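You operate a simulated robot arm through the tools that you are given. There is no shell and no other tool.

You are at the controls of a simulated robot arm. One attempt, no reset.

JOB
Move the coupler plunger till under 2 % is reflected, then switch off.
Fine: use the microwave switch; lock the plunger again; leave the stubs as set.

The check looks at the end state, three seconds after you hand in, the way a careful person would. Anything else that was tipped, shoved, dropped, spilled or broken makes it a failure.

ROBOT AND FRAMES
A 7-joint arm with a two-finger parallel gripper, fixed in place. Base frame: the origin is on the floor under the middle of its stand, x ahead of it, y to its left, z up. Lengths are in m, angles in rad, forces in N, time in s.
It reaches about 1.247 m from its shoulder. Its first joint turns from -2.304 to 2.304 rad. Payload 3.91 kg.
The tool frame sits at the grasp point between the pads (the TCP): z along the fingers, y along the line on which they close. The tips reach 0.03 m beyond it. Largest opening 0.11 m; finger width 0.02, thickness 0.01; the body of the gripper, 0.048 by 0.112 m, starts 0.055 m behind the TCP.
Orientation is that of the tool frame in the base frame, as a unit quaternion [w, x, y, z]. With the fingers straight down and closing along the base's y, the tool's x points along the base's -x, its y along +y and its z along -z.

CONTROLS
- The arm moves only by the tool jog_arm. Its argument "targets" is one flat list of numbers, 7 for each row, row after row: the shift along the tool's x, y, z in units of 200 mm (1.0 is 200 mm), then the turn, a rotation vector about the tool's x, y, z in units of 180 degrees (1.0 is 180 degrees), then the finger opening in m, from 0 to 0.11. In form: [x, y, z, rx, ry, rz, gripper, x, y, z, rx, ry, rz, gripper, ...]. A call has 1 to 20 rows; each row is the pose to reach, as a shift and turn from the pose commanded when the call began, along the tool's axes at that moment. A call with a number of a shift or a turn outside -1 to 1 is refused whole. A row lasts 0.2 s, in which the tool goes at most 0.05 m and 0.15 rad; a call with a longer step from one row to the next is refused whole, and so is a gripper value outside its range. Where a pose cannot be reached the arm comes as near as it can. A force on the tool above 40 N (or 10 N above the force at the start of the call, whichever is more), or a blocked arm, ends the call early, and 0.2 s more pass. The fingers move at their own pace (about 0.108 m/s each) and stop on an object; they squeeze with about 42 N. The grip force told is the motor's: it shows also when the fingers shut on nothing. Time passes only in rows, and 0.2 s behind the last, so rows that repeat a pose let the fingers close. The reply holds the time, the measured pose of the TCP, the force on the tool along the base axes, the opening and the grip force, in the units named above and with some noise, with the torque about the TCP (base axes, N m) and any sound that the robot's microphone picked up.
- Cameras (640 x 400 px; columns grow to the right, rows downward): "scene" is fixed at [0.4068, 0.4836, 1.5627]; the picture's right is [0.58, 0.81, 0.00], its down [0.68, -0.48, -0.56] and it looks along [-0.45, 0.32, -0.83] (base axes); focal length 335 px, centre (320, 200). "wrist" rides on the gripper at [0.072, 0.017, -0.103] in the tool frame; the picture's right is [-0.23, 0.97, 0.00], its down [-0.76, -0.18, -0.62] and it looks along [-0.61, -0.14, 0.78] (tool axes); focal length 222 px, centre (320, 200). There is no depth. A picture from a camera that has moved, and an enlarged one, comes with that camera's place and axes in the base frame and with its lens. The place of the scene camera against the robot may be out by one fixed shift of up to 0.018 m in any direction.
- grab_frame(camera): a new picture of that camera. No time passes.
- close_up(camera, box): a new picture of the part [left, top, right, bottom] of that camera's present view, enlarged. No time passes.
- job_done(): hands the job in; it is judged then, once.

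Nothing tells you positions but the pictures and the camera data. Unless the task says otherwise, let go and move clear before handing in.

The tools are called after "Call:" by a JSON object that holds its "method" and its "body". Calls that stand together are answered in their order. jog_arm: Moves the arm, as the interface text tells. Its arguments: {"type":"object","properties":{"targets":{"type":"array","items":{"type":"number"}}},"required":["targets"]} The other tools are called the same way: grab_frame (camera) takes a picture; close_up (camera, box) takes an enlarged picture of a part of a camera's view; job_done () hands the job in.

At the start:

```text
clock: 0.0
eef_pos: [0.1154, 0.6261, 1.2466]
tool_rot: [0.0, 0.0, 1.0, 0.0]
wrist_force: [0.2, -0.2, -0.4]
moment: [0.0, 0.04, -0.01]
gripper_width: 0.1099
grip_force: 0.0
```

scene: 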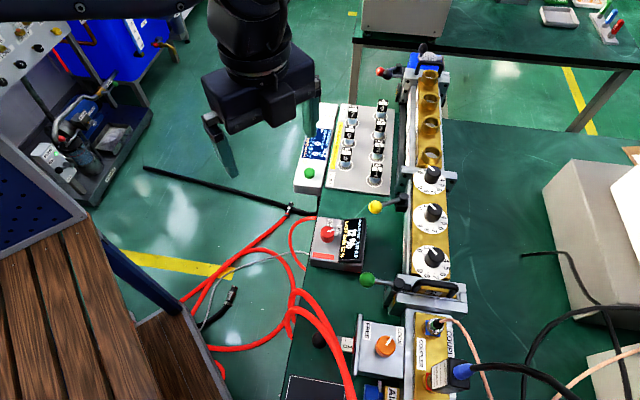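
wrist: 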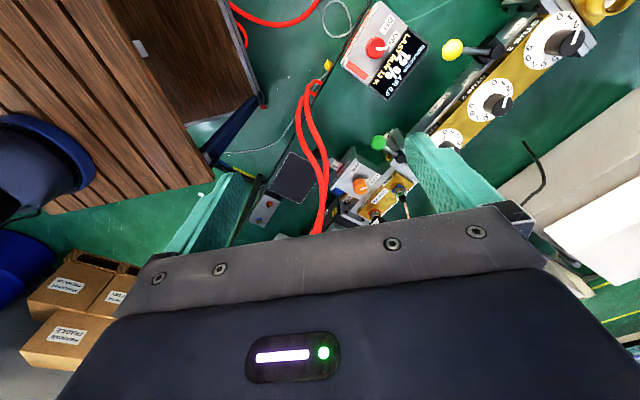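

I see a bench with a waveguide assembly (stubs with dials, coupler, boxes with knobs, switches). I'll look at enlarged parts before moving.

Call:
{"method": "close_up", "body": {"camera": "scene", "box": [280, 280, 480, 400]}}

Call:
{"method": "close_up", "body": {"camera": "scene", "box": [290, 180, 490, 305]}}

Call:
{"method": "close_up", "body": {"camera": "scene", "box": [290, 60, 490, 185]}}

Call:
{"method": "close_up", "body": {"camera": "wrist", "box": [230, 110, 470, 260]}}

Call:
{"method": "close_up", "body": {"camera": "wrist", "box": [320, 0, 640, 200]}}

```text
3.20 times, centred on (380, 340) of scene
camera zoom: at [0.4068, 0.4836, 1.5627], right [0.58, 0.81, 0.0], down [0.68, -0.48, -0.56], along [-0.45, 0.32, -0.83], focal length 1071 px, centre (128, -248)
```

zoom: 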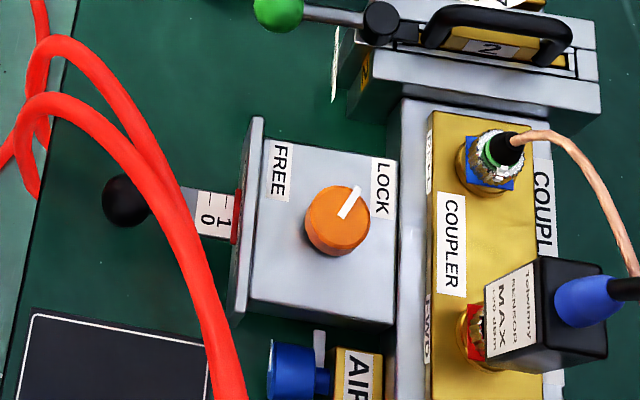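

```text
3.20 times, centred on (390, 242) of scene
camera zoom: at [0.4068, 0.4836, 1.5627], right [0.58, 0.81, 0.0], down [0.68, -0.48, -0.56], along [-0.45, 0.32, -0.83], focal length 1071 px, centre (96, 64)
```

zoom: 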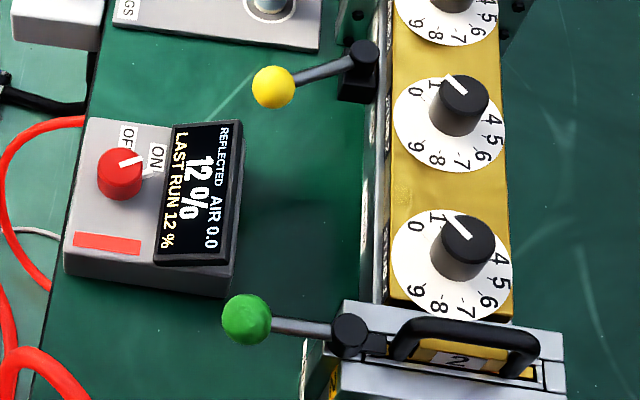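

```text
3.20 times, centred on (390, 122) of scene
camera zoom: at [0.4068, 0.4836, 1.5627], right [0.58, 0.81, 0.0], down [0.68, -0.48, -0.56], along [-0.45, 0.32, -0.83], focal length 1071 px, centre (96, 448)
```

zoom: 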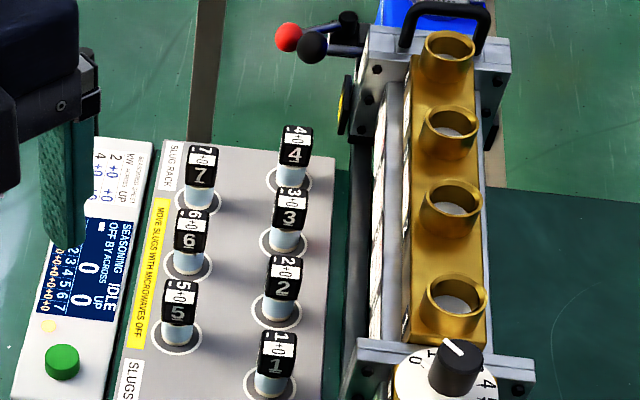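

```text
2.67 times, centred on (350, 185) of wrist
camera zoom: at [0.0429, 0.6421, 1.3502], right [0.23, 0.97, 0.0], down [0.76, -0.18, 0.62], along [0.61, -0.14, -0.78], focal length 592 px, centre (240, 240)
```

zoom: 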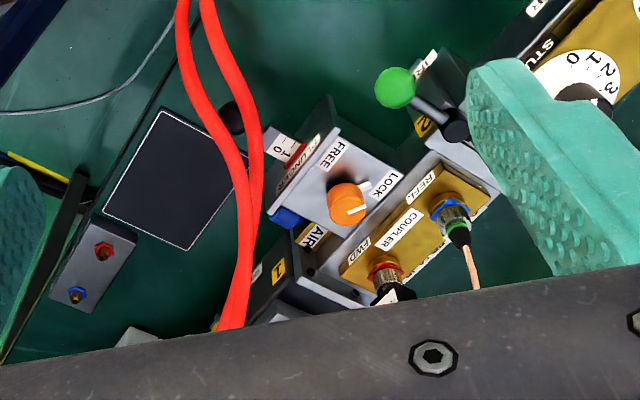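

```text
2.00 times, centred on (480, 100) of wrist
camera zoom: at [0.0429, 0.6421, 1.3502], right [0.23, 0.97, 0.0], down [0.76, -0.18, 0.62], along [0.61, -0.14, -0.78], focal length 444 px, centre (0, 400)
```

zoom: 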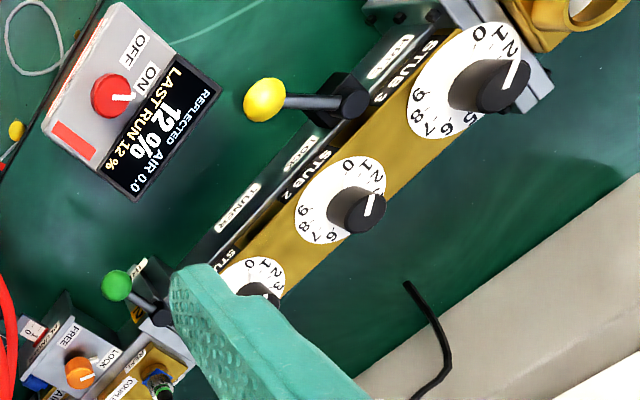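

The display reads 12 % reflected. There is an orange FREE/LOCK knob on the coupler box, a black plunger ball with a scale, and a red OFF/ON knob. A red hose runs near the plunger. I'll move the wrist camera closer, staying high, to measure positions.

Call:
{"method": "jog_arm", "body": {"targets": [-0.2, 0, 0, 0, 0, 0, 0.11, -0.4, 0, 0, 0, 0, 0, 0.11, -0.6, 0, 0.1, 0, 0, 0, 0.11, -0.75, 0, 0.2, 0, 0, 0, 0.11]}}

Call:
{"method": "grab_frame", "body": {"camera": "wrist"}}

Call:
{"method": "grab_frame", "body": {"camera": "scene"}}

```text
clock: 1.0
eef_pos: [0.2639, 0.6267, 1.2044]
tool_rot: [0.0, -0.001, 1.0, 0.001]
wrist_force: [-1.6, -0.1, -0.4]
moment: [-0.01, -0.06, 0.01]
gripper_width: 0.1101
grip_force: 0.1
```

```text
taken
camera wrist: at [0.1914, 0.6434, 1.3083], right [0.23, 0.97, 0.0], down [0.76, -0.18, 0.62], along [0.61, -0.14, -0.78], focal length 222 px, centre (320, 200)
```

wrist: 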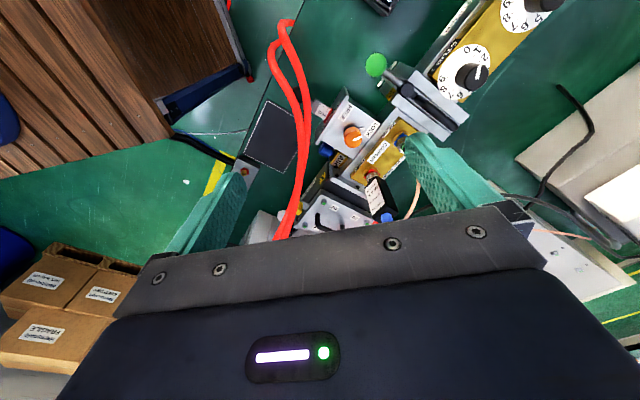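

```text
taken
```

scene: 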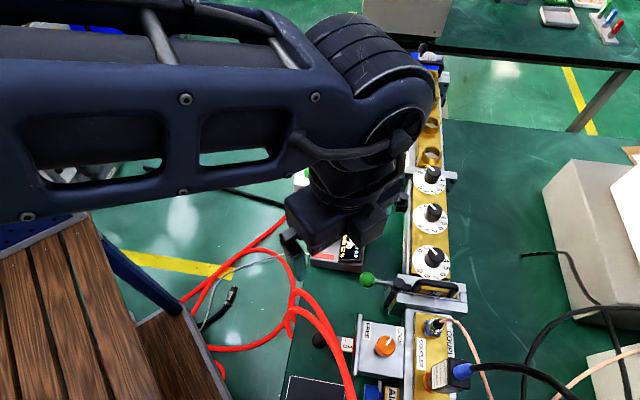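

Call:
{"method": "close_up", "body": {"camera": "wrist", "box": [230, 70, 430, 245]}}

Call:
{"method": "close_up", "body": {"camera": "wrist", "box": [280, 80, 400, 155]}}

Call:
{"method": "close_up", "body": {"camera": "wrist", "box": [240, 0, 440, 125]}}

```text
2.29 times, centred on (330, 158) of wrist
camera zoom: at [0.1914, 0.6434, 1.3083], right [0.23, 0.97, 0.0], down [0.76, -0.18, 0.62], along [0.61, -0.14, -0.78], focal length 508 px, centre (297, 297)
```

zoom: 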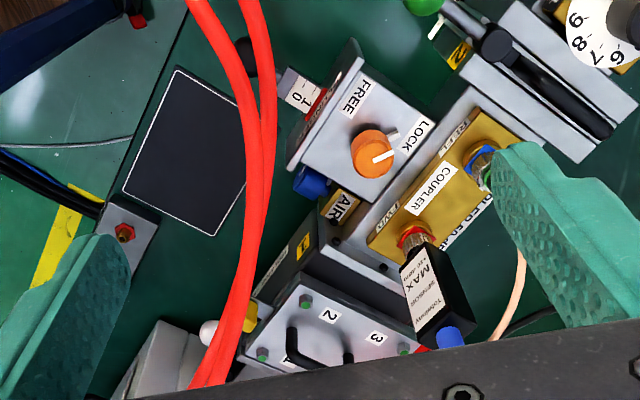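

```text
5.33 times, centred on (340, 118) of wrist
camera zoom: at [0.1914, 0.6434, 1.3083], right [0.23, 0.97, 0.0], down [0.76, -0.18, 0.62], along [0.61, -0.14, -0.78], focal length 1185 px, centre (213, 640)
```

zoom: 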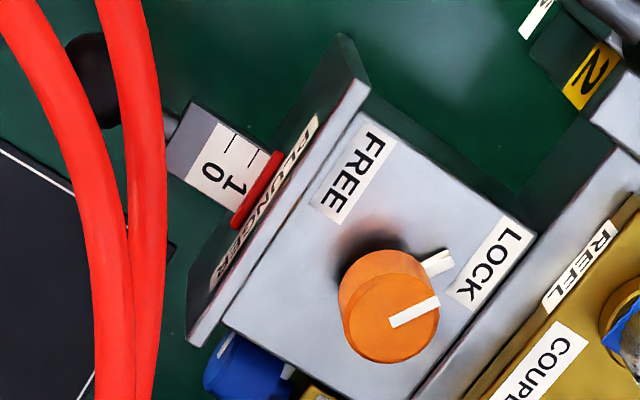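

```text
3.20 times, centred on (340, 62) of wrist
camera zoom: at [0.1914, 0.6434, 1.3083], right [0.23, 0.97, 0.0], down [0.76, -0.18, 0.62], along [0.61, -0.14, -0.78], focal length 711 px, centre (256, 640)
```

zoom: 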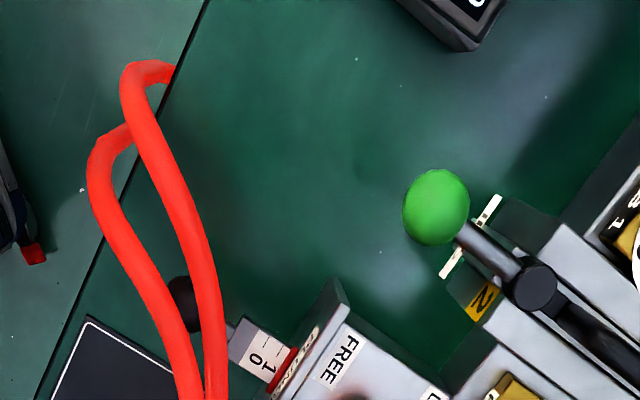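

The ball is near (0.286, 0.579, 0.860) and the top of the orange knob near (0.380, 0.669, 0.893). The two red hose strands may pass above the rod, so I'll take a sideways baseline to get their height.

Call:
{"method": "jog_arm", "body": {"targets": [0, 0.2, 0, 0, 0, 0, 0.11, 0, 0.4, 0, 0, 0, 0, 0.11, 0, 0.6, 0, 0, 0, 0, 0.11]}}

Call:
{"method": "grab_frame", "body": {"camera": "wrist"}}

Call:
{"method": "close_up", "body": {"camera": "wrist", "box": [200, 50, 400, 175]}}

Call:
{"method": "close_up", "body": {"camera": "wrist", "box": [200, 130, 400, 255]}}

```text
clock: 1.8
eef_pos: [0.2665, 0.7458, 1.2064]
tool_rot: [0.0, 0.0, 1.0, 0.0]
wrist_force: [-0.1, -0.3, 0.8]
moment: [0.06, -0.02, -0.01]
gripper_width: 0.1101
grip_force: 0.0
```

```text
taken
camera wrist: at [0.1943, 0.7626, 1.3102], right [0.23, 0.97, 0.0], down [0.76, -0.18, 0.62], along [0.61, -0.14, -0.78], focal length 222 px, centre (320, 200)
```

wrist: 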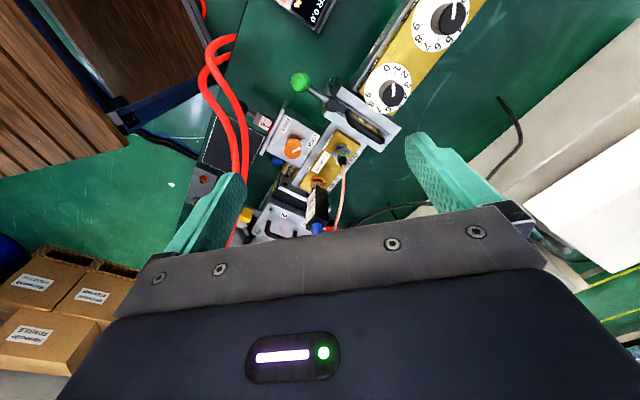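

```text
3.20 times, centred on (300, 112) of wrist
camera zoom: at [0.1943, 0.7626, 1.3102], right [0.23, 0.97, 0.0], down [0.76, -0.18, 0.62], along [0.61, -0.14, -0.78], focal length 711 px, centre (384, 480)
```

zoom: 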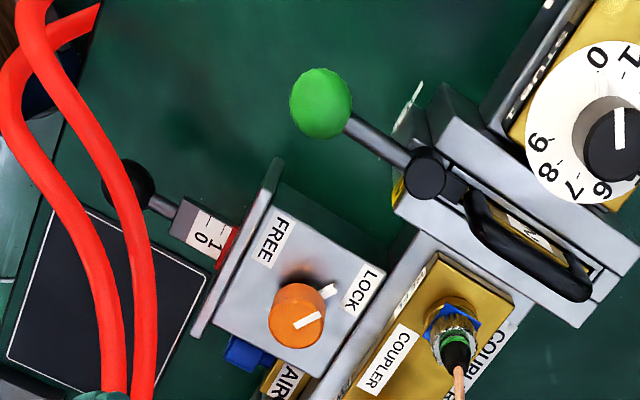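

```text
3.20 times, centred on (300, 192) of wrist
camera zoom: at [0.1943, 0.7626, 1.3102], right [0.23, 0.97, 0.0], down [0.76, -0.18, 0.62], along [0.61, -0.14, -0.78], focal length 711 px, centre (384, 224)
```

zoom: 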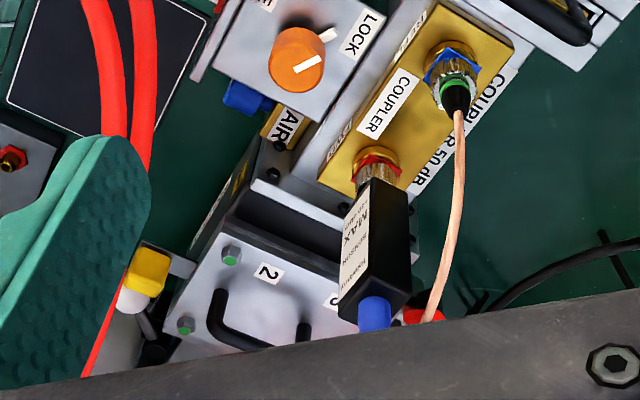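

Two hose strands hang just above the plunger ball, at about z 0.89 and 0.93, so the ball must be approached from the bench front at a tilt. Next I'll look closely at the red microwave switch and display, near (0.10, 0.73).

Call:
{"method": "jog_arm", "body": {"targets": [0.2, 0, 0.05, 0, 0, 0, 0.11, 0.4, 0, 0.1, 0, 0, 0, 0.11, 0.6, 0, 0.15, 0, 0, 0, 0.11, 0.8, -0.05, 0.2, 0, 0, 0, 0.11, 1.0, -0.1, 0.25, 0, 0, 0, 0.11]}}

Call:
{"method": "grab_frame", "body": {"camera": "wrist"}}

Call:
{"method": "close_up", "body": {"camera": "wrist", "box": [260, 60, 420, 160]}}

Call:
{"method": "grab_frame", "body": {"camera": "scene"}}

```text
clock: 3.0
eef_pos: [0.0664, 0.7264, 1.1567]
tool_rot: [0.0, 0.001, 1.0, 0.0]
wrist_force: [0.3, 0.1, -0.6]
moment: [0.01, 0.09, -0.03]
gripper_width: 0.11
grip_force: 0.2
```

```text
taken
camera wrist: at [-0.0066, 0.7427, 1.2612], right [0.23, 0.97, 0.0], down [0.76, -0.18, 0.62], along [0.61, -0.14, -0.78], focal length 222 px, centre (320, 200)
```

wrist: 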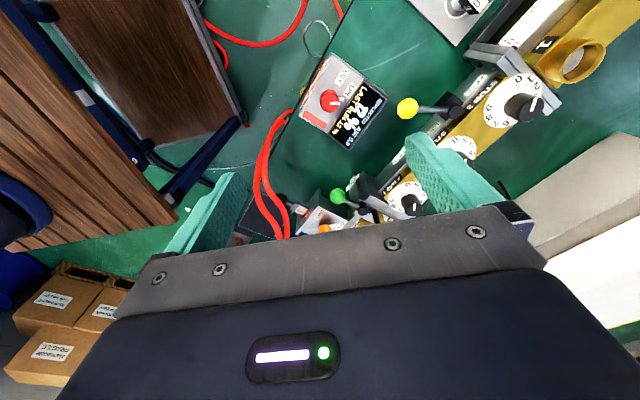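

```text
4.00 times, centred on (340, 110) of wrist
camera zoom: at [-0.0066, 0.7427, 1.2612], right [0.23, 0.97, 0.0], down [0.76, -0.18, 0.62], along [0.61, -0.14, -0.78], focal length 888 px, centre (240, 560)
```

zoom: 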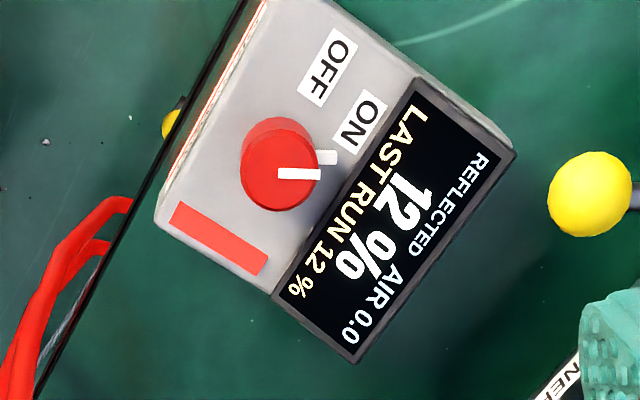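

```text
taken
```

scene: 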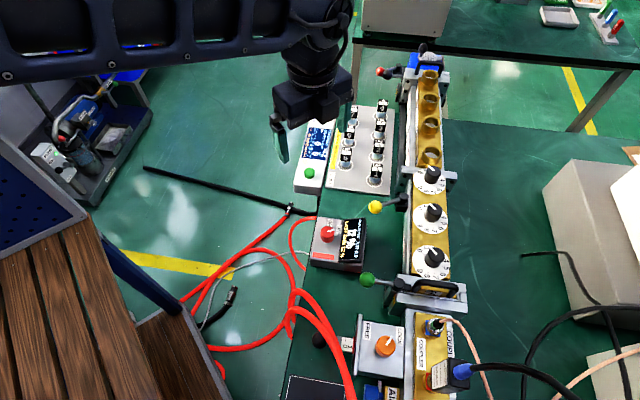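

The switch pointer is beside ON, and the display live-reads 12 %. The red knob top is near (0.103, 0.734, 0.865). Next I'll go above the orange lock knob at (0.380, 0.669) with a slight yaw so the camera stays clear of the hose.

Call:
{"method": "jog_arm", "body": {"targets": [-0.2, -0.03, 0, 0, 0, 0.03, 0.11, -0.4, -0.06, 0, 0, 0, 0.06, 0.08, -0.6, -0.09, 0, 0, 0, 0.09, 0.07, -0.8, -0.12, 0, 0, 0, 0.11, 0.07, -1.0, -0.14, 0, 0, 0, 0.111, 0.07]}}

```text
clock: 4.2
eef_pos: [0.2648, 0.6952, 1.1564]
tool_rot: [0.0, 0.172, 0.985, 0.0]
wrist_force: [-0.6, 0.6, -0.2]
moment: [-0.03, -0.11, -0.01]
gripper_width: 0.07
grip_force: 0.0
```

The arm is over the bench with a −20° yaw. Next I'll hover about 0.15 m above the orange knob and check the alignment.

Call:
{"method": "jog_arm", "body": {"targets": [-0.147, 0.018, 0.13, 0, 0, 0, 0.07, -0.293, 0.037, 0.265, 0, 0, 0, 0.07, -0.44, 0.055, 0.4, 0, 0, 0, 0.07, -0.586, 0.074, 0.53, 0, 0, 0, 0.07]}}

Call:
{"method": "grab_frame", "body": {"camera": "wrist"}}

Call:
{"method": "close_up", "body": {"camera": "wrist", "box": [240, 60, 400, 220]}}

Call:
{"method": "grab_frame", "body": {"camera": "scene"}}

```text
clock: 5.2
eef_pos: [0.3792, 0.6714, 1.0509]
tool_rot: [0.0, 0.173, 0.985, 0.0]
wrist_force: [-0.7, -0.6, -0.2]
moment: [0.0, 0.01, 0.0]
gripper_width: 0.0701
grip_force: 0.0
```

```text
taken
camera wrist: at [0.3167, 0.7115, 1.155], right [0.55, 0.84, 0.0], down [0.66, -0.43, 0.62], along [0.52, -0.34, -0.78], focal length 222 px, centre (320, 200)
```

wrist: 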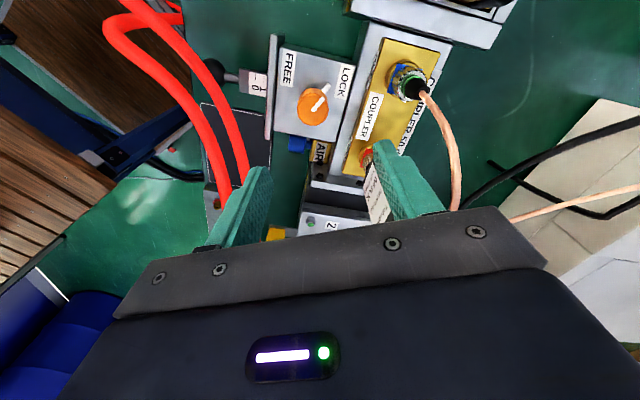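

```text
2.50 times, centred on (320, 140) of wrist
camera zoom: at [0.3167, 0.7115, 1.155], right [0.55, 0.84, 0.0], down [0.66, -0.43, 0.62], along [0.52, -0.34, -0.78], focal length 555 px, centre (320, 350)
```

zoom: 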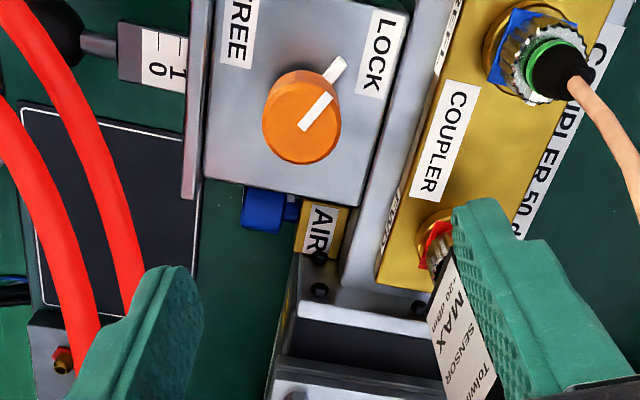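

```text
taken
```

scene: 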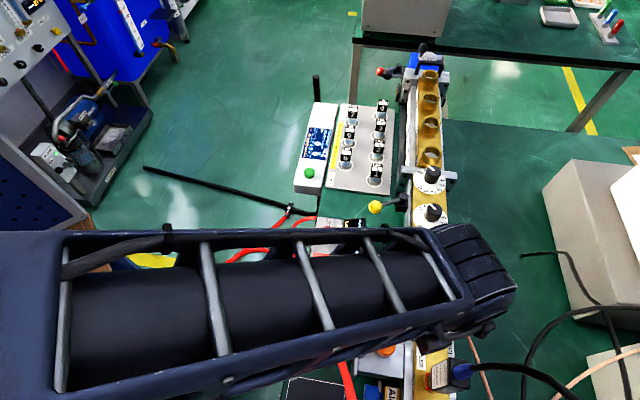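

I'm hovering above the knob, and it looks about 8 mm off the finger axis. I'll zoom in to refine.

Call:
{"method": "close_up", "body": {"camera": "wrist", "box": [280, 70, 360, 130]}}

Call:
{"method": "close_up", "body": {"camera": "wrist", "box": [200, 50, 290, 120]}}

```text
6.67 times, centred on (320, 100) of wrist
camera zoom: at [0.3167, 0.7115, 1.155], right [0.55, 0.84, 0.0], down [0.66, -0.43, 0.62], along [0.52, -0.34, -0.78], focal length 1481 px, centre (320, 867)
```

zoom: 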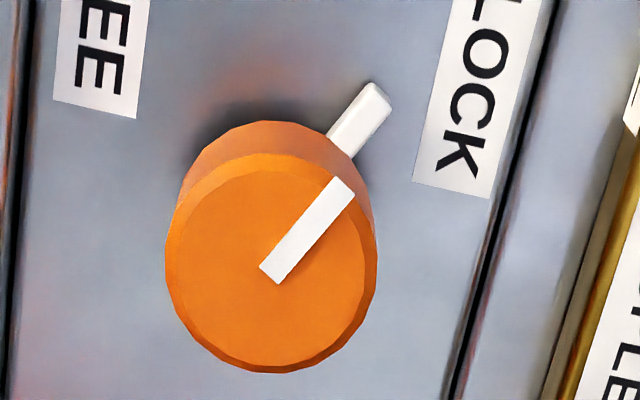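

```text
5.71 times, centred on (245, 85) of wrist
camera zoom: at [0.3167, 0.7115, 1.155], right [0.55, 0.84, 0.0], down [0.66, -0.43, 0.62], along [0.52, -0.34, -0.78], focal length 1269 px, centre (749, 857)
```

zoom: 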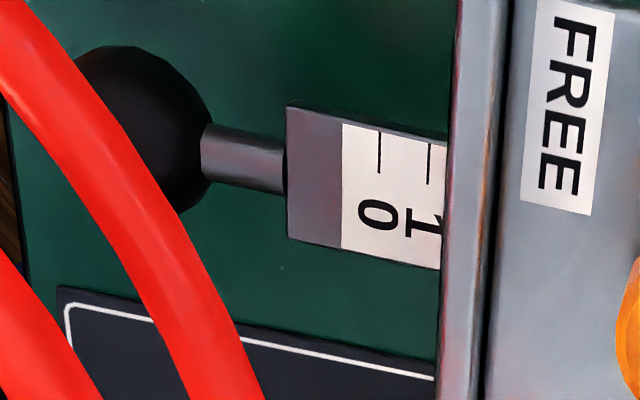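

The refined knob top is about (0.3735, 0.6648, 0.910), 36 mm in diameter, with a small fin at its base pointing to LOCK. A tall sensor stands about 9 cm away. I'll centre over the knob at yaw −30° and lower partway.

Call:
{"method": "jog_arm", "body": {"targets": [0.008, -0.02, 0.12, 0, 0, 0.028, 0.06, 0.0155, -0.041, 0.25, 0, 0, 0.0556, 0.06, 0.0155, -0.041, 0.25, 0, 0, 0.0556, 0.06]}}

Call:
{"method": "grab_frame", "body": {"camera": "wrist"}}

Call:
{"method": "close_up", "body": {"camera": "wrist", "box": [240, 80, 400, 220]}}

```text
clock: 6.0
eef_pos: [0.3764, 0.6654, 0.9994]
tool_rot: [-0.001, 0.258, 0.966, 0.0]
wrist_force: [0.3, -0.2, 0.0]
moment: [0.0, -0.02, 0.0]
gripper_width: 0.0598
grip_force: 0.1
```

```text
taken
camera wrist: at [0.3212, 0.7153, 1.103], right [0.68, 0.73, 0.0], down [0.57, -0.54, 0.62], along [0.45, -0.43, -0.78], focal length 222 px, centre (320, 200)
```

wrist: 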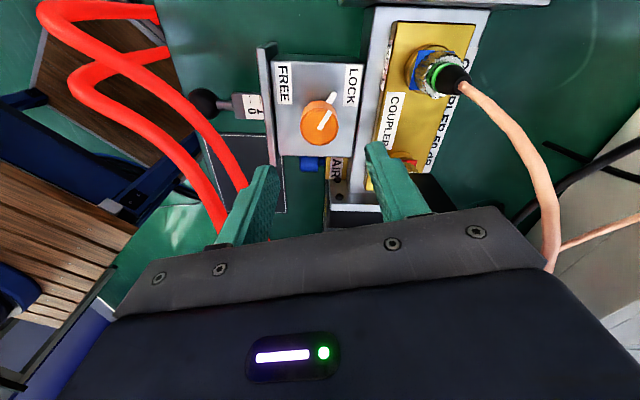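

```text
2.86 times, centred on (320, 150) of wrist
camera zoom: at [0.3212, 0.7153, 1.103], right [0.68, 0.73, 0.0], down [0.57, -0.54, 0.62], along [0.45, -0.43, -0.78], focal length 635 px, centre (320, 343)
```

zoom: 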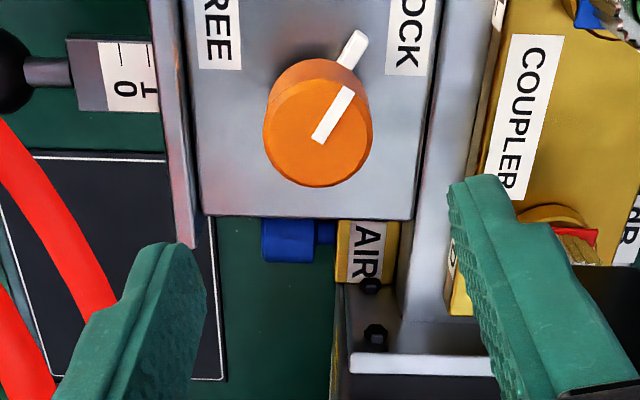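

The alignment is within about 3 mm. I'll correct it, narrow the opening to 5 cm, and descend around the knob.

Call:
{"method": "jog_arm", "body": {"targets": [0.0155, -0.003, 0.0, 0, 0, 0, 0.05, 0.0155, -0.003, 0.12, 0, 0, 0, 0.05, 0.0155, -0.003, 0.24, 0, 0, 0, 0.05, 0.0155, -0.003, 0.32, 0, 0, 0, 0.05]}}

Call:
{"method": "close_up", "body": {"camera": "wrist", "box": [220, 80, 420, 240]}}

```text
clock: 7.0
eef_pos: [0.3724, 0.6661, 0.9365]
tool_rot: [0.0, 0.258, 0.966, 0.0]
wrist_force: [0.1, 0.5, -0.1]
moment: [0.02, -0.05, -0.03]
gripper_width: 0.0501
grip_force: 0.0
```

```text
2.50 times, centred on (320, 160) of wrist
camera zoom: at [0.3173, 0.7159, 1.0402], right [0.68, 0.73, 0.0], down [0.57, -0.53, 0.62], along [0.46, -0.43, -0.78], focal length 555 px, centre (320, 300)
```

zoom: 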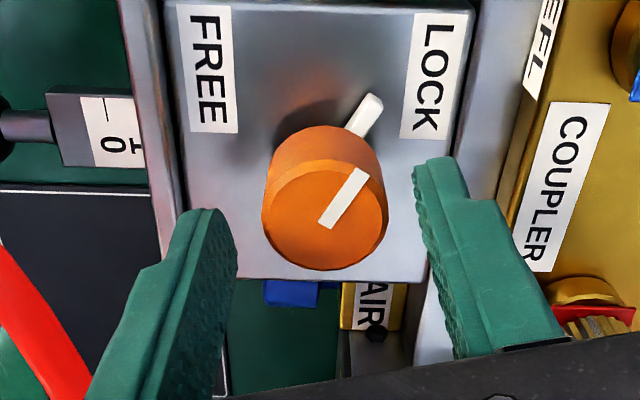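

The knob is centred between the fingers. I'll lower the last 12 mm and close on it.

Call:
{"method": "jog_arm", "body": {"targets": [0, 0.005, 0.03, 0, 0, 0, 0.05, 0, 0.005, 0.06, 0, 0, 0, 0.05, 0, 0.005, 0.06, 0, 0, 0, 0.05]}}

Call:
{"method": "close_up", "body": {"camera": "wrist", "box": [220, 100, 420, 240]}}

```text
clock: 7.8
eef_pos: [0.374, 0.6674, 0.9245]
tool_rot: [0.0, 0.26, 0.966, -0.001]
wrist_force: [0.0, -0.4, -0.8]
moment: [-0.01, 0.04, 0.0]
gripper_width: 0.0498
grip_force: 0.1
```

```text
2.86 times, centred on (320, 170) of wrist
camera zoom: at [0.3185, 0.7175, 1.0283], right [0.68, 0.73, 0.0], down [0.57, -0.53, 0.62], along [0.45, -0.43, -0.78], focal length 635 px, centre (320, 286)
```

zoom: 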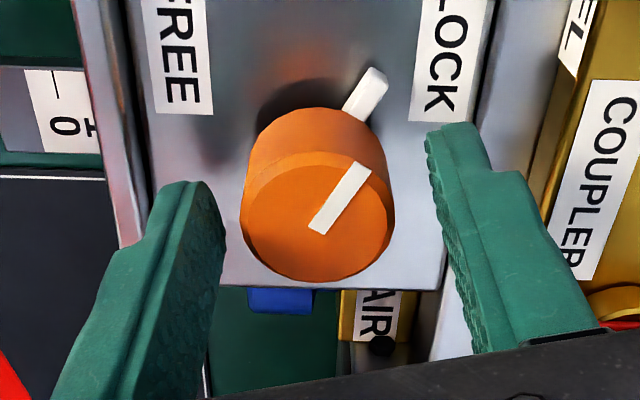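

The tips sit about 6 mm above the box top around the knob. I'll close on it now.

Call:
{"method": "jog_arm", "body": {"targets": [0, 0, 0, 0, 0, 0, 0.02, 0, 0, 0, 0, 0, 0, 0.02, 0, 0, 0, 0, 0, 0, 0.02]}}

Call:
{"method": "close_up", "body": {"camera": "wrist", "box": [220, 100, 420, 240]}}

```text
clock: 8.6
eef_pos: [0.3737, 0.6673, 0.9245]
tool_rot: [0.0, 0.259, 0.966, -0.001]
wrist_force: [-7.2, -12.1, 2.1]
moment: [-0.31, 0.21, -0.02]
gripper_width: 0.033
grip_force: 44.7
```

```text
2.86 times, centred on (320, 170) of wrist
camera zoom: at [0.3182, 0.7171, 1.0282], right [0.68, 0.73, 0.0], down [0.57, -0.53, 0.62], along [0.45, -0.43, -0.78], focal length 635 px, centre (320, 286)
```

zoom: 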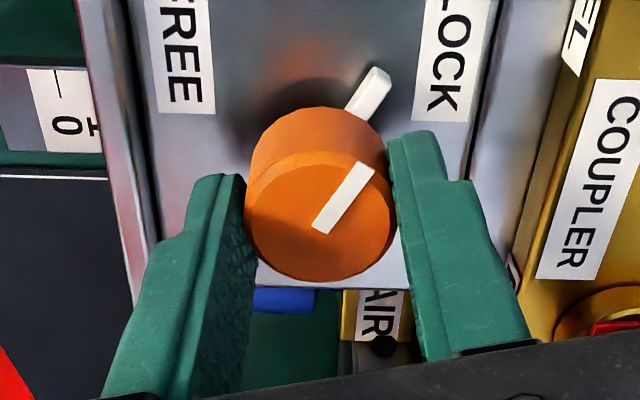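

I've gripped the knob at 33 mm, with a 14 N side load from a small offset. I'll shift about 1.4 mm to relieve it before turning.

Call:
{"method": "jog_arm", "body": {"targets": [0, -0.007, 0, 0, 0, 0, 0.02, 0, -0.007, 0, 0, 0, 0, 0.02]}}

```text
clock: 9.2
eef_pos: [0.3723, 0.6662, 0.9248]
tool_rot: [0.0, 0.258, 0.966, 0.001]
wrist_force: [1.4, 10.5, -9.4]
moment: [0.43, -0.33, 0.04]
gripper_width: 0.0328
grip_force: 44.5
```

Call:
{"method": "jog_arm", "body": {"targets": [0, 0.003, 0, 0, 0, 0, 0.02, 0, 0.003, 0, 0, 0, 0, 0.02]}}

```text
clock: 9.8
eef_pos: [0.3728, 0.667, 0.9237]
tool_rot: [0.0, 0.259, 0.966, 0.0]
wrist_force: [2.7, 7.1, -4.3]
moment: [0.62, 0.66, 0.07]
gripper_width: 0.0325
grip_force: 45.4
```

The side loads are now small. I'll turn the knob CCW (seen from above) toward FREE by about 30° first, then check.

Call:
{"method": "jog_arm", "body": {"targets": [0, 0, 0, 0, 0, -0.0417, 0.02, 0, 0, 0, 0, 0, -0.0833, 0.02, 0, 0, 0, 0, 0, -0.125, 0.02, 0, 0, 0, 0, 0, -0.1667, 0.02, 0, 0, 0, 0, 0, -0.1667, 0.02]}}

Call:
{"method": "grab_frame", "body": {"camera": "wrist"}}

Call:
{"method": "close_up", "body": {"camera": "wrist", "box": [220, 60, 420, 240]}}

```text
clock: 11.0
eef_pos: [0.3733, 0.6667, 0.9238]
tool_rot: [-0.001, -0.001, 1.0, 0.0]
wrist_force: [4.2, -5.9, 5.0]
moment: [-0.43, -0.37, -0.01]
gripper_width: 0.0327
grip_force: 45.1
```

```text
taken
camera wrist: at [0.2999, 0.6827, 1.0282], right [0.23, 0.97, 0.0], down [0.76, -0.18, 0.62], along [0.61, -0.14, -0.78], focal length 222 px, centre (320, 200)
```

wrist: 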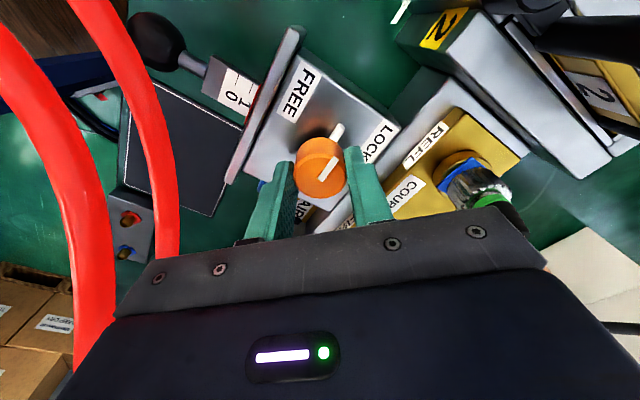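

```text
2.22 times, centred on (320, 150) of wrist
camera zoom: at [0.2999, 0.6827, 1.0282], right [0.23, 0.97, 0.0], down [0.76, -0.18, 0.62], along [0.61, -0.14, -0.78], focal length 494 px, centre (320, 311)
```

zoom: 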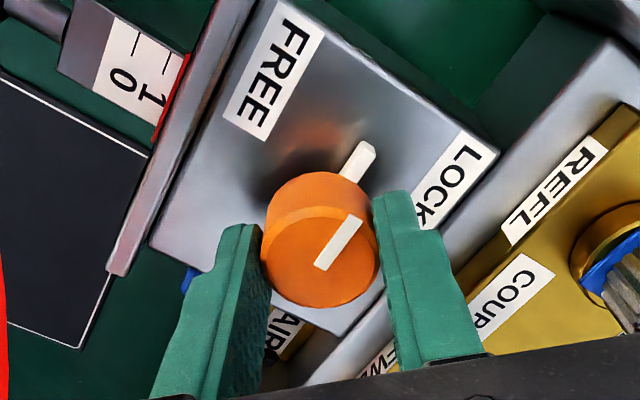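

The knob is turning with the gripper and the pointer is now mid-way. I'll continue another 30° toward FREE.

Call:
{"method": "jog_arm", "body": {"targets": [0, 0, 0, 0, 0, -0.0417, 0.02, 0, 0, 0, 0, 0, -0.0833, 0.02, 0, 0, 0, 0, 0, -0.125, 0.02, 0, 0, 0, 0, 0, -0.1667, 0.02, 0, 0, 0, 0, 0, -0.1667, 0.02]}}

Call:
{"method": "grab_frame", "body": {"camera": "wrist"}}

Call:
{"method": "close_up", "body": {"camera": "wrist", "box": [220, 60, 420, 240]}}

Call:
{"method": "grab_frame", "body": {"camera": "scene"}}

```text
clock: 12.2
eef_pos: [0.3736, 0.666, 0.9253]
tool_rot: [0.0, -0.26, 0.966, 0.0]
wrist_force: [5.9, -12.6, 9.8]
moment: [0.0, -0.17, -0.1]
gripper_width: 0.0329
grip_force: 45.2
```

```text
taken
camera wrist: at [0.3013, 0.6438, 1.0282], right [-0.29, 0.96, 0.0], down [0.75, 0.23, 0.62], along [0.6, 0.18, -0.78], focal length 222 px, centre (320, 200)
```

wrist: 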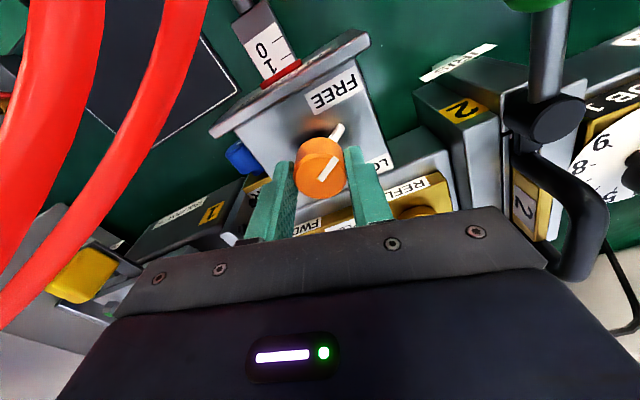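

```text
2.22 times, centred on (320, 150) of wrist
camera zoom: at [0.3013, 0.6438, 1.0282], right [-0.29, 0.96, 0.0], down [0.75, 0.23, 0.62], along [0.6, 0.18, -0.78], focal length 494 px, centre (320, 311)
```

zoom: 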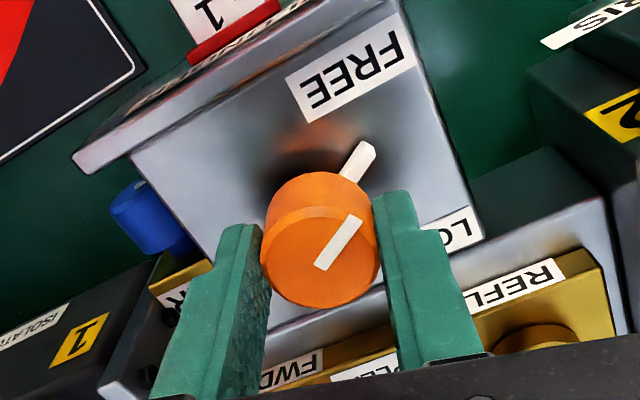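

```text
taken
```

scene: 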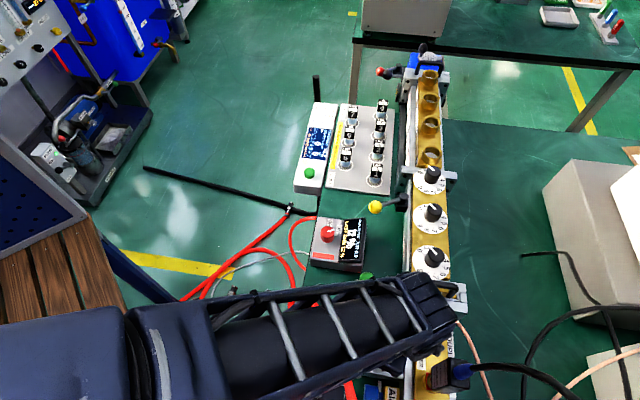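

The knob keeps following and the pointer is near 164°, with the FREE label at about 187°. A hose strand is within about 5 cm of the camera, so I'll add only 9° more here and check for a stop.

Call:
{"method": "jog_arm", "body": {"targets": [0, 0, 0, 0, 0, -0.025, 0.02, 0, 0, 0, 0, 0, -0.05, 0.02, 0, 0, 0, 0, 0, -0.05, 0.02]}}

Call:
{"method": "grab_frame", "body": {"camera": "wrist"}}

Call:
{"method": "close_up", "body": {"camera": "wrist", "box": [220, 60, 420, 240]}}

```text
clock: 13.0
eef_pos: [0.3724, 0.6648, 0.9233]
tool_rot: [0.0, -0.335, 0.942, 0.0]
wrist_force: [2.9, -17.3, 6.0]
moment: [0.07, -0.02, -0.87]
gripper_width: 0.0335
grip_force: 44.8
```

```text
taken
camera wrist: at [0.3051, 0.6325, 1.0279], right [-0.44, 0.9, 0.0], down [0.7, 0.34, 0.62], along [0.56, 0.27, -0.78], focal length 222 px, centre (320, 200)
```

wrist: 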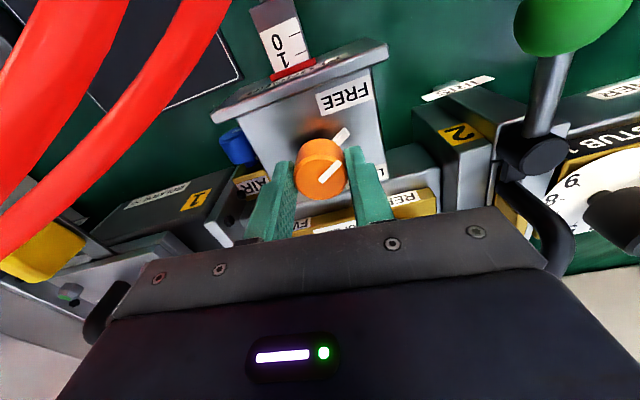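

```text
2.22 times, centred on (320, 150) of wrist
camera zoom: at [0.3051, 0.6325, 1.0279], right [-0.44, 0.9, 0.0], down [0.7, 0.34, 0.62], along [0.56, 0.27, -0.78], focal length 494 px, centre (320, 311)
```

zoom: 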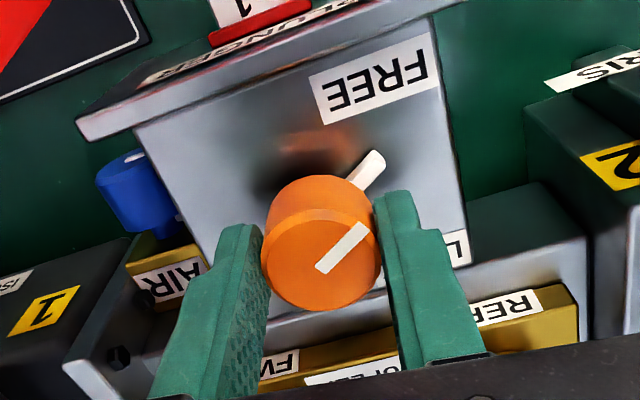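

The moment jumped to −0.87 N·m and the grip slipped slightly, so the knob is at its FREE stop. I'll release it and lift straight up.

Call:
{"method": "jog_arm", "body": {"targets": [0, 0, 0, 0, 0, 0, 0.05, 0, 0, 0, 0, 0, 0, 0.05, 0, 0, -0.1, 0, 0, 0, 0.05, 0, 0, -0.3, 0, 0, 0, 0.05, 0, 0, -0.55, 0, 0, 0, 0.05, 0, 0, -0.8, 0, 0, 0, 0.05, 0, 0, -1.0, 0, 0, 0, 0.05]}}

Call:
{"method": "grab_frame", "body": {"camera": "wrist"}}

Call:
{"method": "close_up", "body": {"camera": "wrist", "box": [240, 40, 400, 160]}}

Call:
{"method": "grab_frame", "body": {"camera": "scene"}}

```text
clock: 14.6
eef_pos: [0.3738, 0.6669, 1.1225]
tool_rot: [-0.001, -0.334, 0.943, -0.001]
wrist_force: [0.2, 0.3, -0.2]
moment: [-0.03, 0.01, -0.02]
gripper_width: 0.05
grip_force: 0.0
```

```text
taken
camera wrist: at [0.3069, 0.6338, 1.2267], right [-0.44, 0.9, 0.0], down [0.7, 0.34, 0.62], along [0.56, 0.27, -0.78], focal length 222 px, centre (320, 200)
```

wrist: 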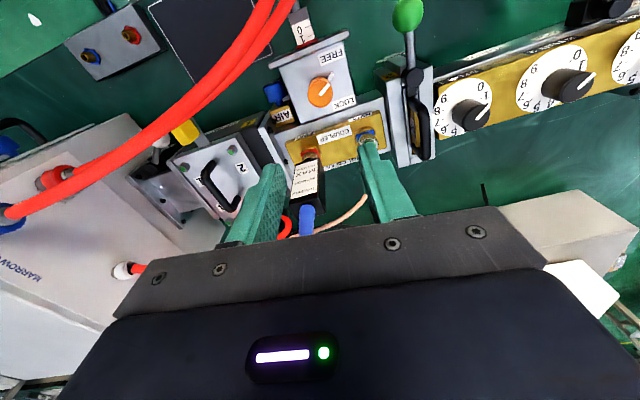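

```text
3.33 times, centred on (320, 100) of wrist
camera zoom: at [0.3069, 0.6338, 1.2267], right [-0.44, 0.9, 0.0], down [0.7, 0.34, 0.62], along [0.56, 0.27, -0.78], focal length 740 px, centre (320, 533)
```

zoom: 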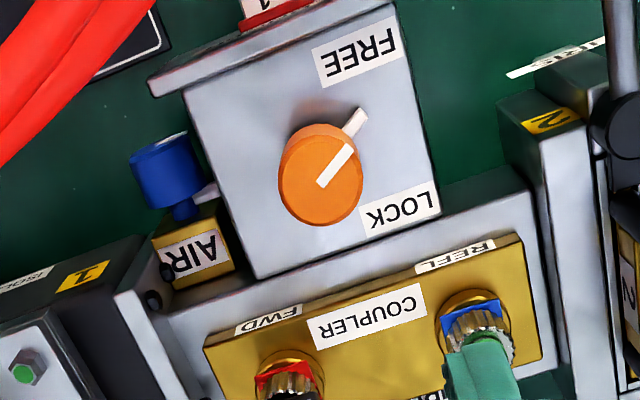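

```text
taken
```

scene: 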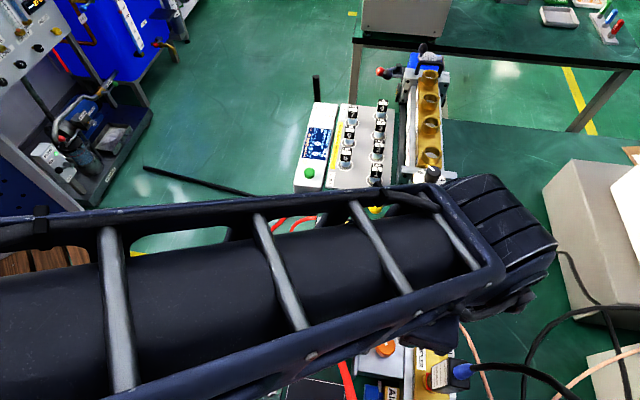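

The pointer is at FREE (164°, from 105° at LOCK). I'll back the arm toward the front of the bench, over the hose, to get a side view of the hose and ball before a tilted approach.

Call:
{"method": "jog_arm", "body": {"targets": [0.2, 0, -0.1, 0, 0, 0, 0.06, 0.4, 0, -0.2, 0, 0, -0.01, 0.06, 0.6, 0, -0.3, 0, 0, -0.02, 0.06, 0.8, 0, -0.3, 0, 0, -0.031, 0.06, 1.0, 0, -0.3, 0, 0, -0.031, 0.06]}}

Call:
{"method": "grab_frame", "body": {"camera": "wrist"}}

Call:
{"method": "grab_frame", "body": {"camera": "scene"}}

```text
clock: 15.8
eef_pos: [0.2206, 0.54, 1.1856]
tool_rot: [-0.001, -0.38, 0.925, 0.0]
wrist_force: [0.6, -0.3, 0.1]
moment: [-0.07, 0.01, 0.01]
gripper_width: 0.06
grip_force: 0.2
```

```text
taken
camera wrist: at [0.1561, 0.5005, 1.2887], right [-0.52, 0.85, 0.0], down [0.67, 0.41, 0.62], along [0.53, 0.32, -0.78], focal length 222 px, centre (320, 200)
```

wrist: 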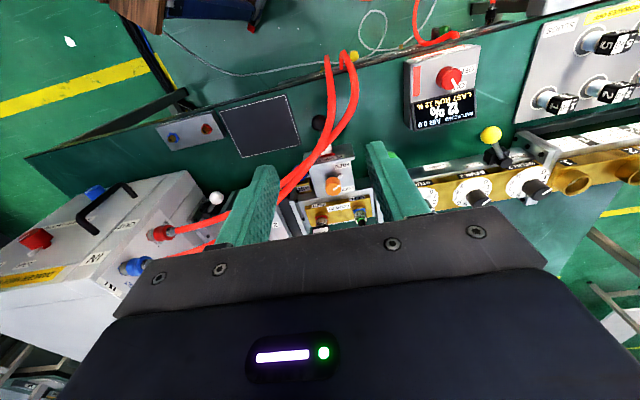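

```text
taken
```

scene: 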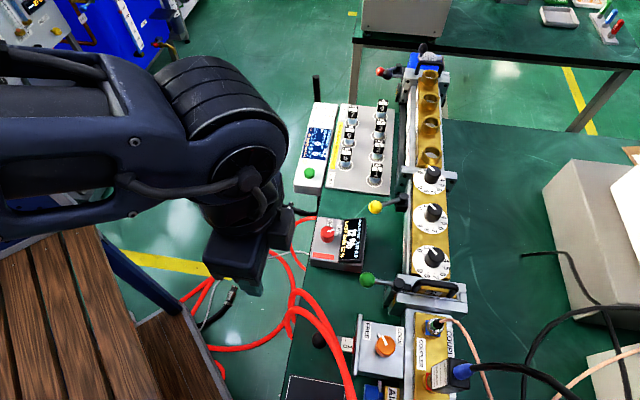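

This pose shows the display (12 %), the ball and the hose together. I'll zoom in to map the hose before choosing the approach.

Call:
{"method": "close_up", "body": {"camera": "wrist", "box": [260, 30, 420, 140]}}

Call:
{"method": "close_up", "body": {"camera": "wrist", "box": [240, 90, 400, 200]}}

Call:
{"method": "close_up", "body": {"camera": "scene", "box": [240, 260, 400, 400]}}

```text
3.64 times, centred on (340, 85) of wrist
camera zoom: at [0.1561, 0.5005, 1.2887], right [-0.52, 0.85, 0.0], down [0.67, 0.41, 0.62], along [0.53, 0.32, -0.78], focal length 808 px, centre (247, 618)
```

zoom: 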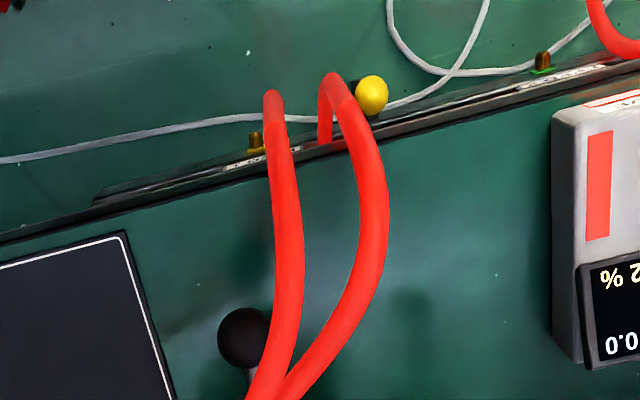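

```text
3.64 times, centred on (320, 145) of wrist
camera zoom: at [0.1561, 0.5005, 1.2887], right [-0.52, 0.85, 0.0], down [0.67, 0.41, 0.62], along [0.53, 0.32, -0.78], focal length 808 px, centre (320, 400)
```

zoom: 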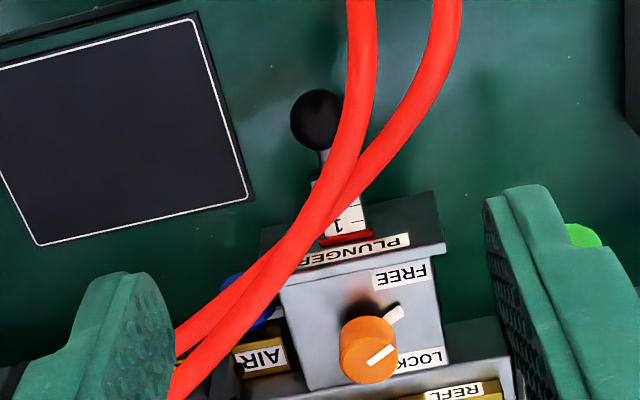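

```text
2.86 times, centred on (320, 330) of scene
camera zoom: at [0.4068, 0.4836, 1.5627], right [0.58, 0.81, 0.0], down [0.68, -0.48, -0.56], along [-0.45, 0.32, -0.83], focal length 956 px, centre (320, -171)
```

zoom: 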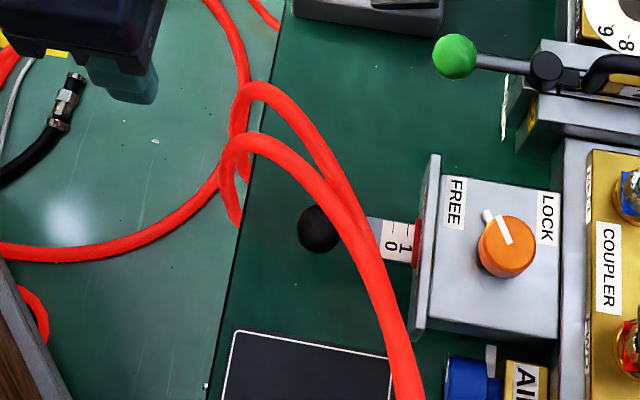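

Hose strand A drops over the bench edge in front of the ball on its left, and strand B runs above the rod. The clear corridor is pointing roughly +y, tilted 45° down, with the camera below. I'll retreat and rotate to yaw 80°.

Call:
{"method": "jog_arm", "body": {"targets": [0.057, -0.07, 0.036, 0, 0, -0.039, 0.06, 0.113, -0.141, 0.071, 0, 0, -0.078, 0.06, 0.17, -0.212, 0.107, 0, 0, -0.118, 0.06, 0.226, -0.282, 0.142, 0, 0, -0.157, 0.06, 0.283, -0.353, 0.178, 0, 0, -0.196, 0.06, 0.283, -0.353, 0.178, 0, 0, -0.196, 0.06]}}

Call:
{"method": "grab_frame", "body": {"camera": "wrist"}}

Call:
{"method": "grab_frame", "body": {"camera": "scene"}}

```text
clock: 17.2
eef_pos: [0.2275, 0.45, 1.1491]
tool_rot: [0.0, -0.642, 0.766, 0.001]
wrist_force: [-0.7, 0.2, 0.6]
moment: [-0.02, -0.02, -0.01]
gripper_width: 0.06
grip_force: 0.1
```

```text
taken
camera wrist: at [0.1978, 0.3808, 1.2533], right [-0.92, 0.39, 0.0], down [0.31, 0.72, 0.62], along [0.25, 0.57, -0.78], focal length 222 px, centre (320, 200)
```

wrist: 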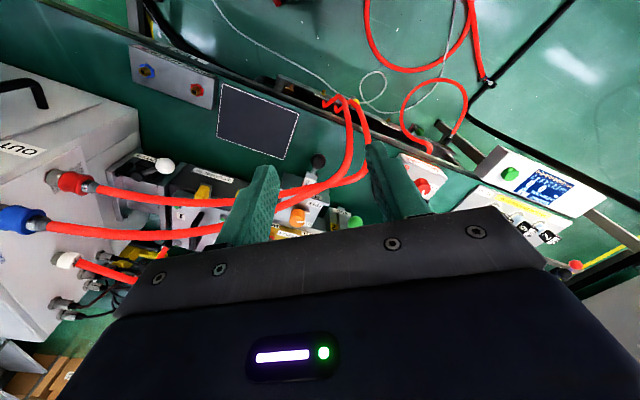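

```text
taken
```

scene: 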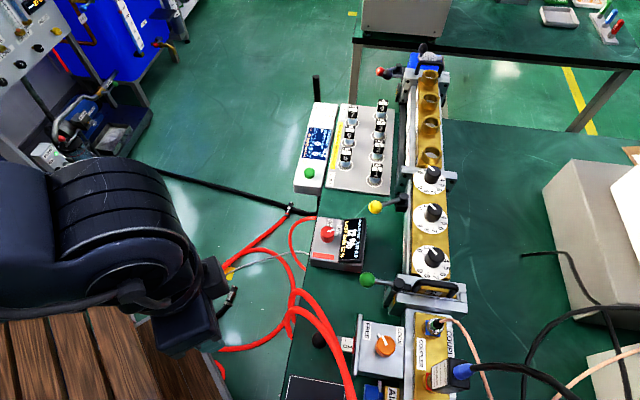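

From here I see the full hose route from the cabinet to the bench edge. I'll zoom in around the ball for hose and ball alignment.

Call:
{"method": "close_up", "body": {"camera": "wrist", "box": [270, 80, 400, 220]}}

Call:
{"method": "close_up", "body": {"camera": "wrist", "box": [200, 60, 440, 220]}}

```text
2.86 times, centred on (335, 150) of wrist
camera zoom: at [0.1978, 0.3808, 1.2533], right [-0.92, 0.39, 0.0], down [0.31, 0.72, 0.62], along [0.25, 0.57, -0.78], focal length 635 px, centre (277, 343)
```

zoom: 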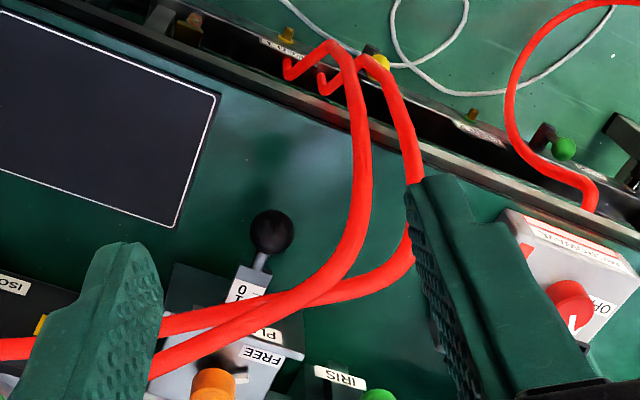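

```text
2.50 times, centred on (320, 140) of wrist
camera zoom: at [0.1978, 0.3808, 1.2533], right [-0.92, 0.39, 0.0], down [0.31, 0.72, 0.62], along [0.25, 0.57, -0.78], focal length 555 px, centre (320, 350)
```

zoom: 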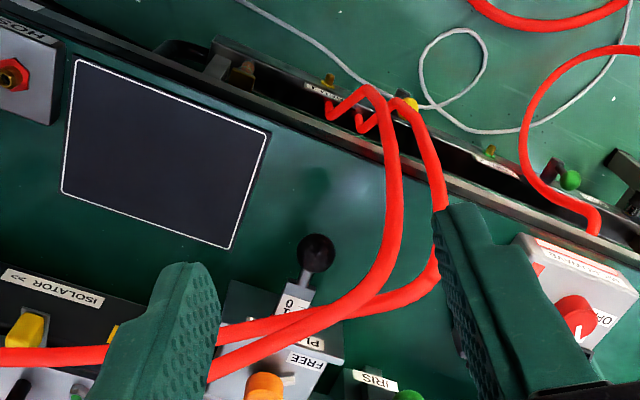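

The ball is clearly reachable from this side. I'll tilt 45° and move to a pre-approach point 14 cm back from the ball along the tool axis.

Call:
{"method": "jog_arm", "body": {"targets": [-0.025, -0.026, 0.137, 0, -0.036, 0, 0.05, -0.051, -0.052, 0.274, 0, -0.071, 0, 0.05, -0.076, -0.078, 0.411, 0, -0.107, 0, 0.05, -0.102, -0.103, 0.549, 0, -0.143, 0, 0.05, -0.127, -0.129, 0.686, 0, -0.179, 0, 0.05, -0.153, -0.155, 0.823, 0, -0.214, 0, 0.05, -0.178, -0.181, 0.96, 0, -0.25, 0, 0.05, -0.178, -0.181, 0.96, 0, -0.25, 0, 0.05]}}

Call:
{"method": "grab_frame", "body": {"camera": "wrist"}}

Call:
{"method": "grab_frame", "body": {"camera": "scene"}}

```text
clock: 19.0
eef_pos: [0.2672, 0.4783, 0.9563]
tool_rot: [0.292, -0.594, 0.708, 0.246]
wrist_force: [0.2, 0.0, 0.7]
moment: [-0.01, 0.02, -0.02]
gripper_width: 0.05
grip_force: 0.1
```

```text
taken
camera wrist: at [0.2288, 0.3585, 0.9779], right [-0.93, 0.33, 0.16], down [0.19, 0.06, 0.98], along [0.31, 0.94, -0.12], focal length 222 px, centre (320, 200)
```

wrist: 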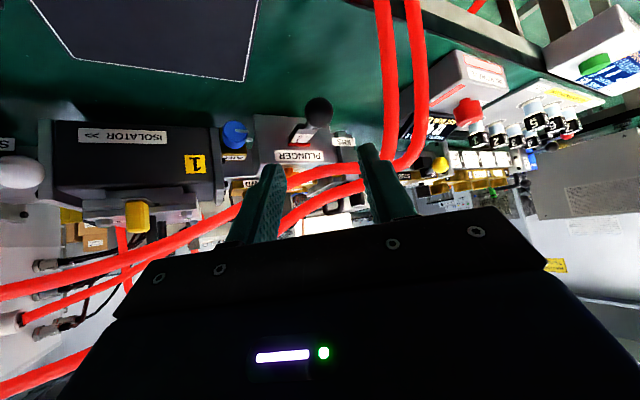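

```text
taken
```

scene: 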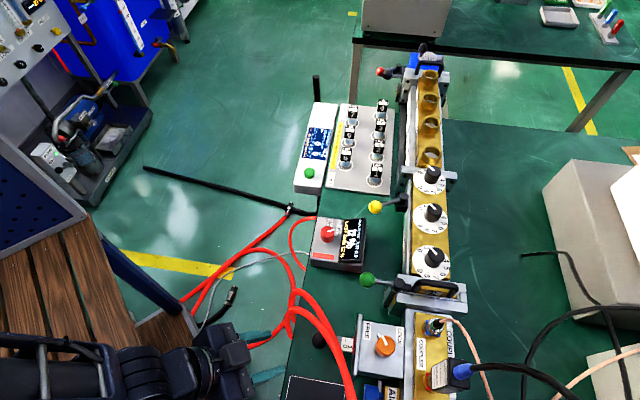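

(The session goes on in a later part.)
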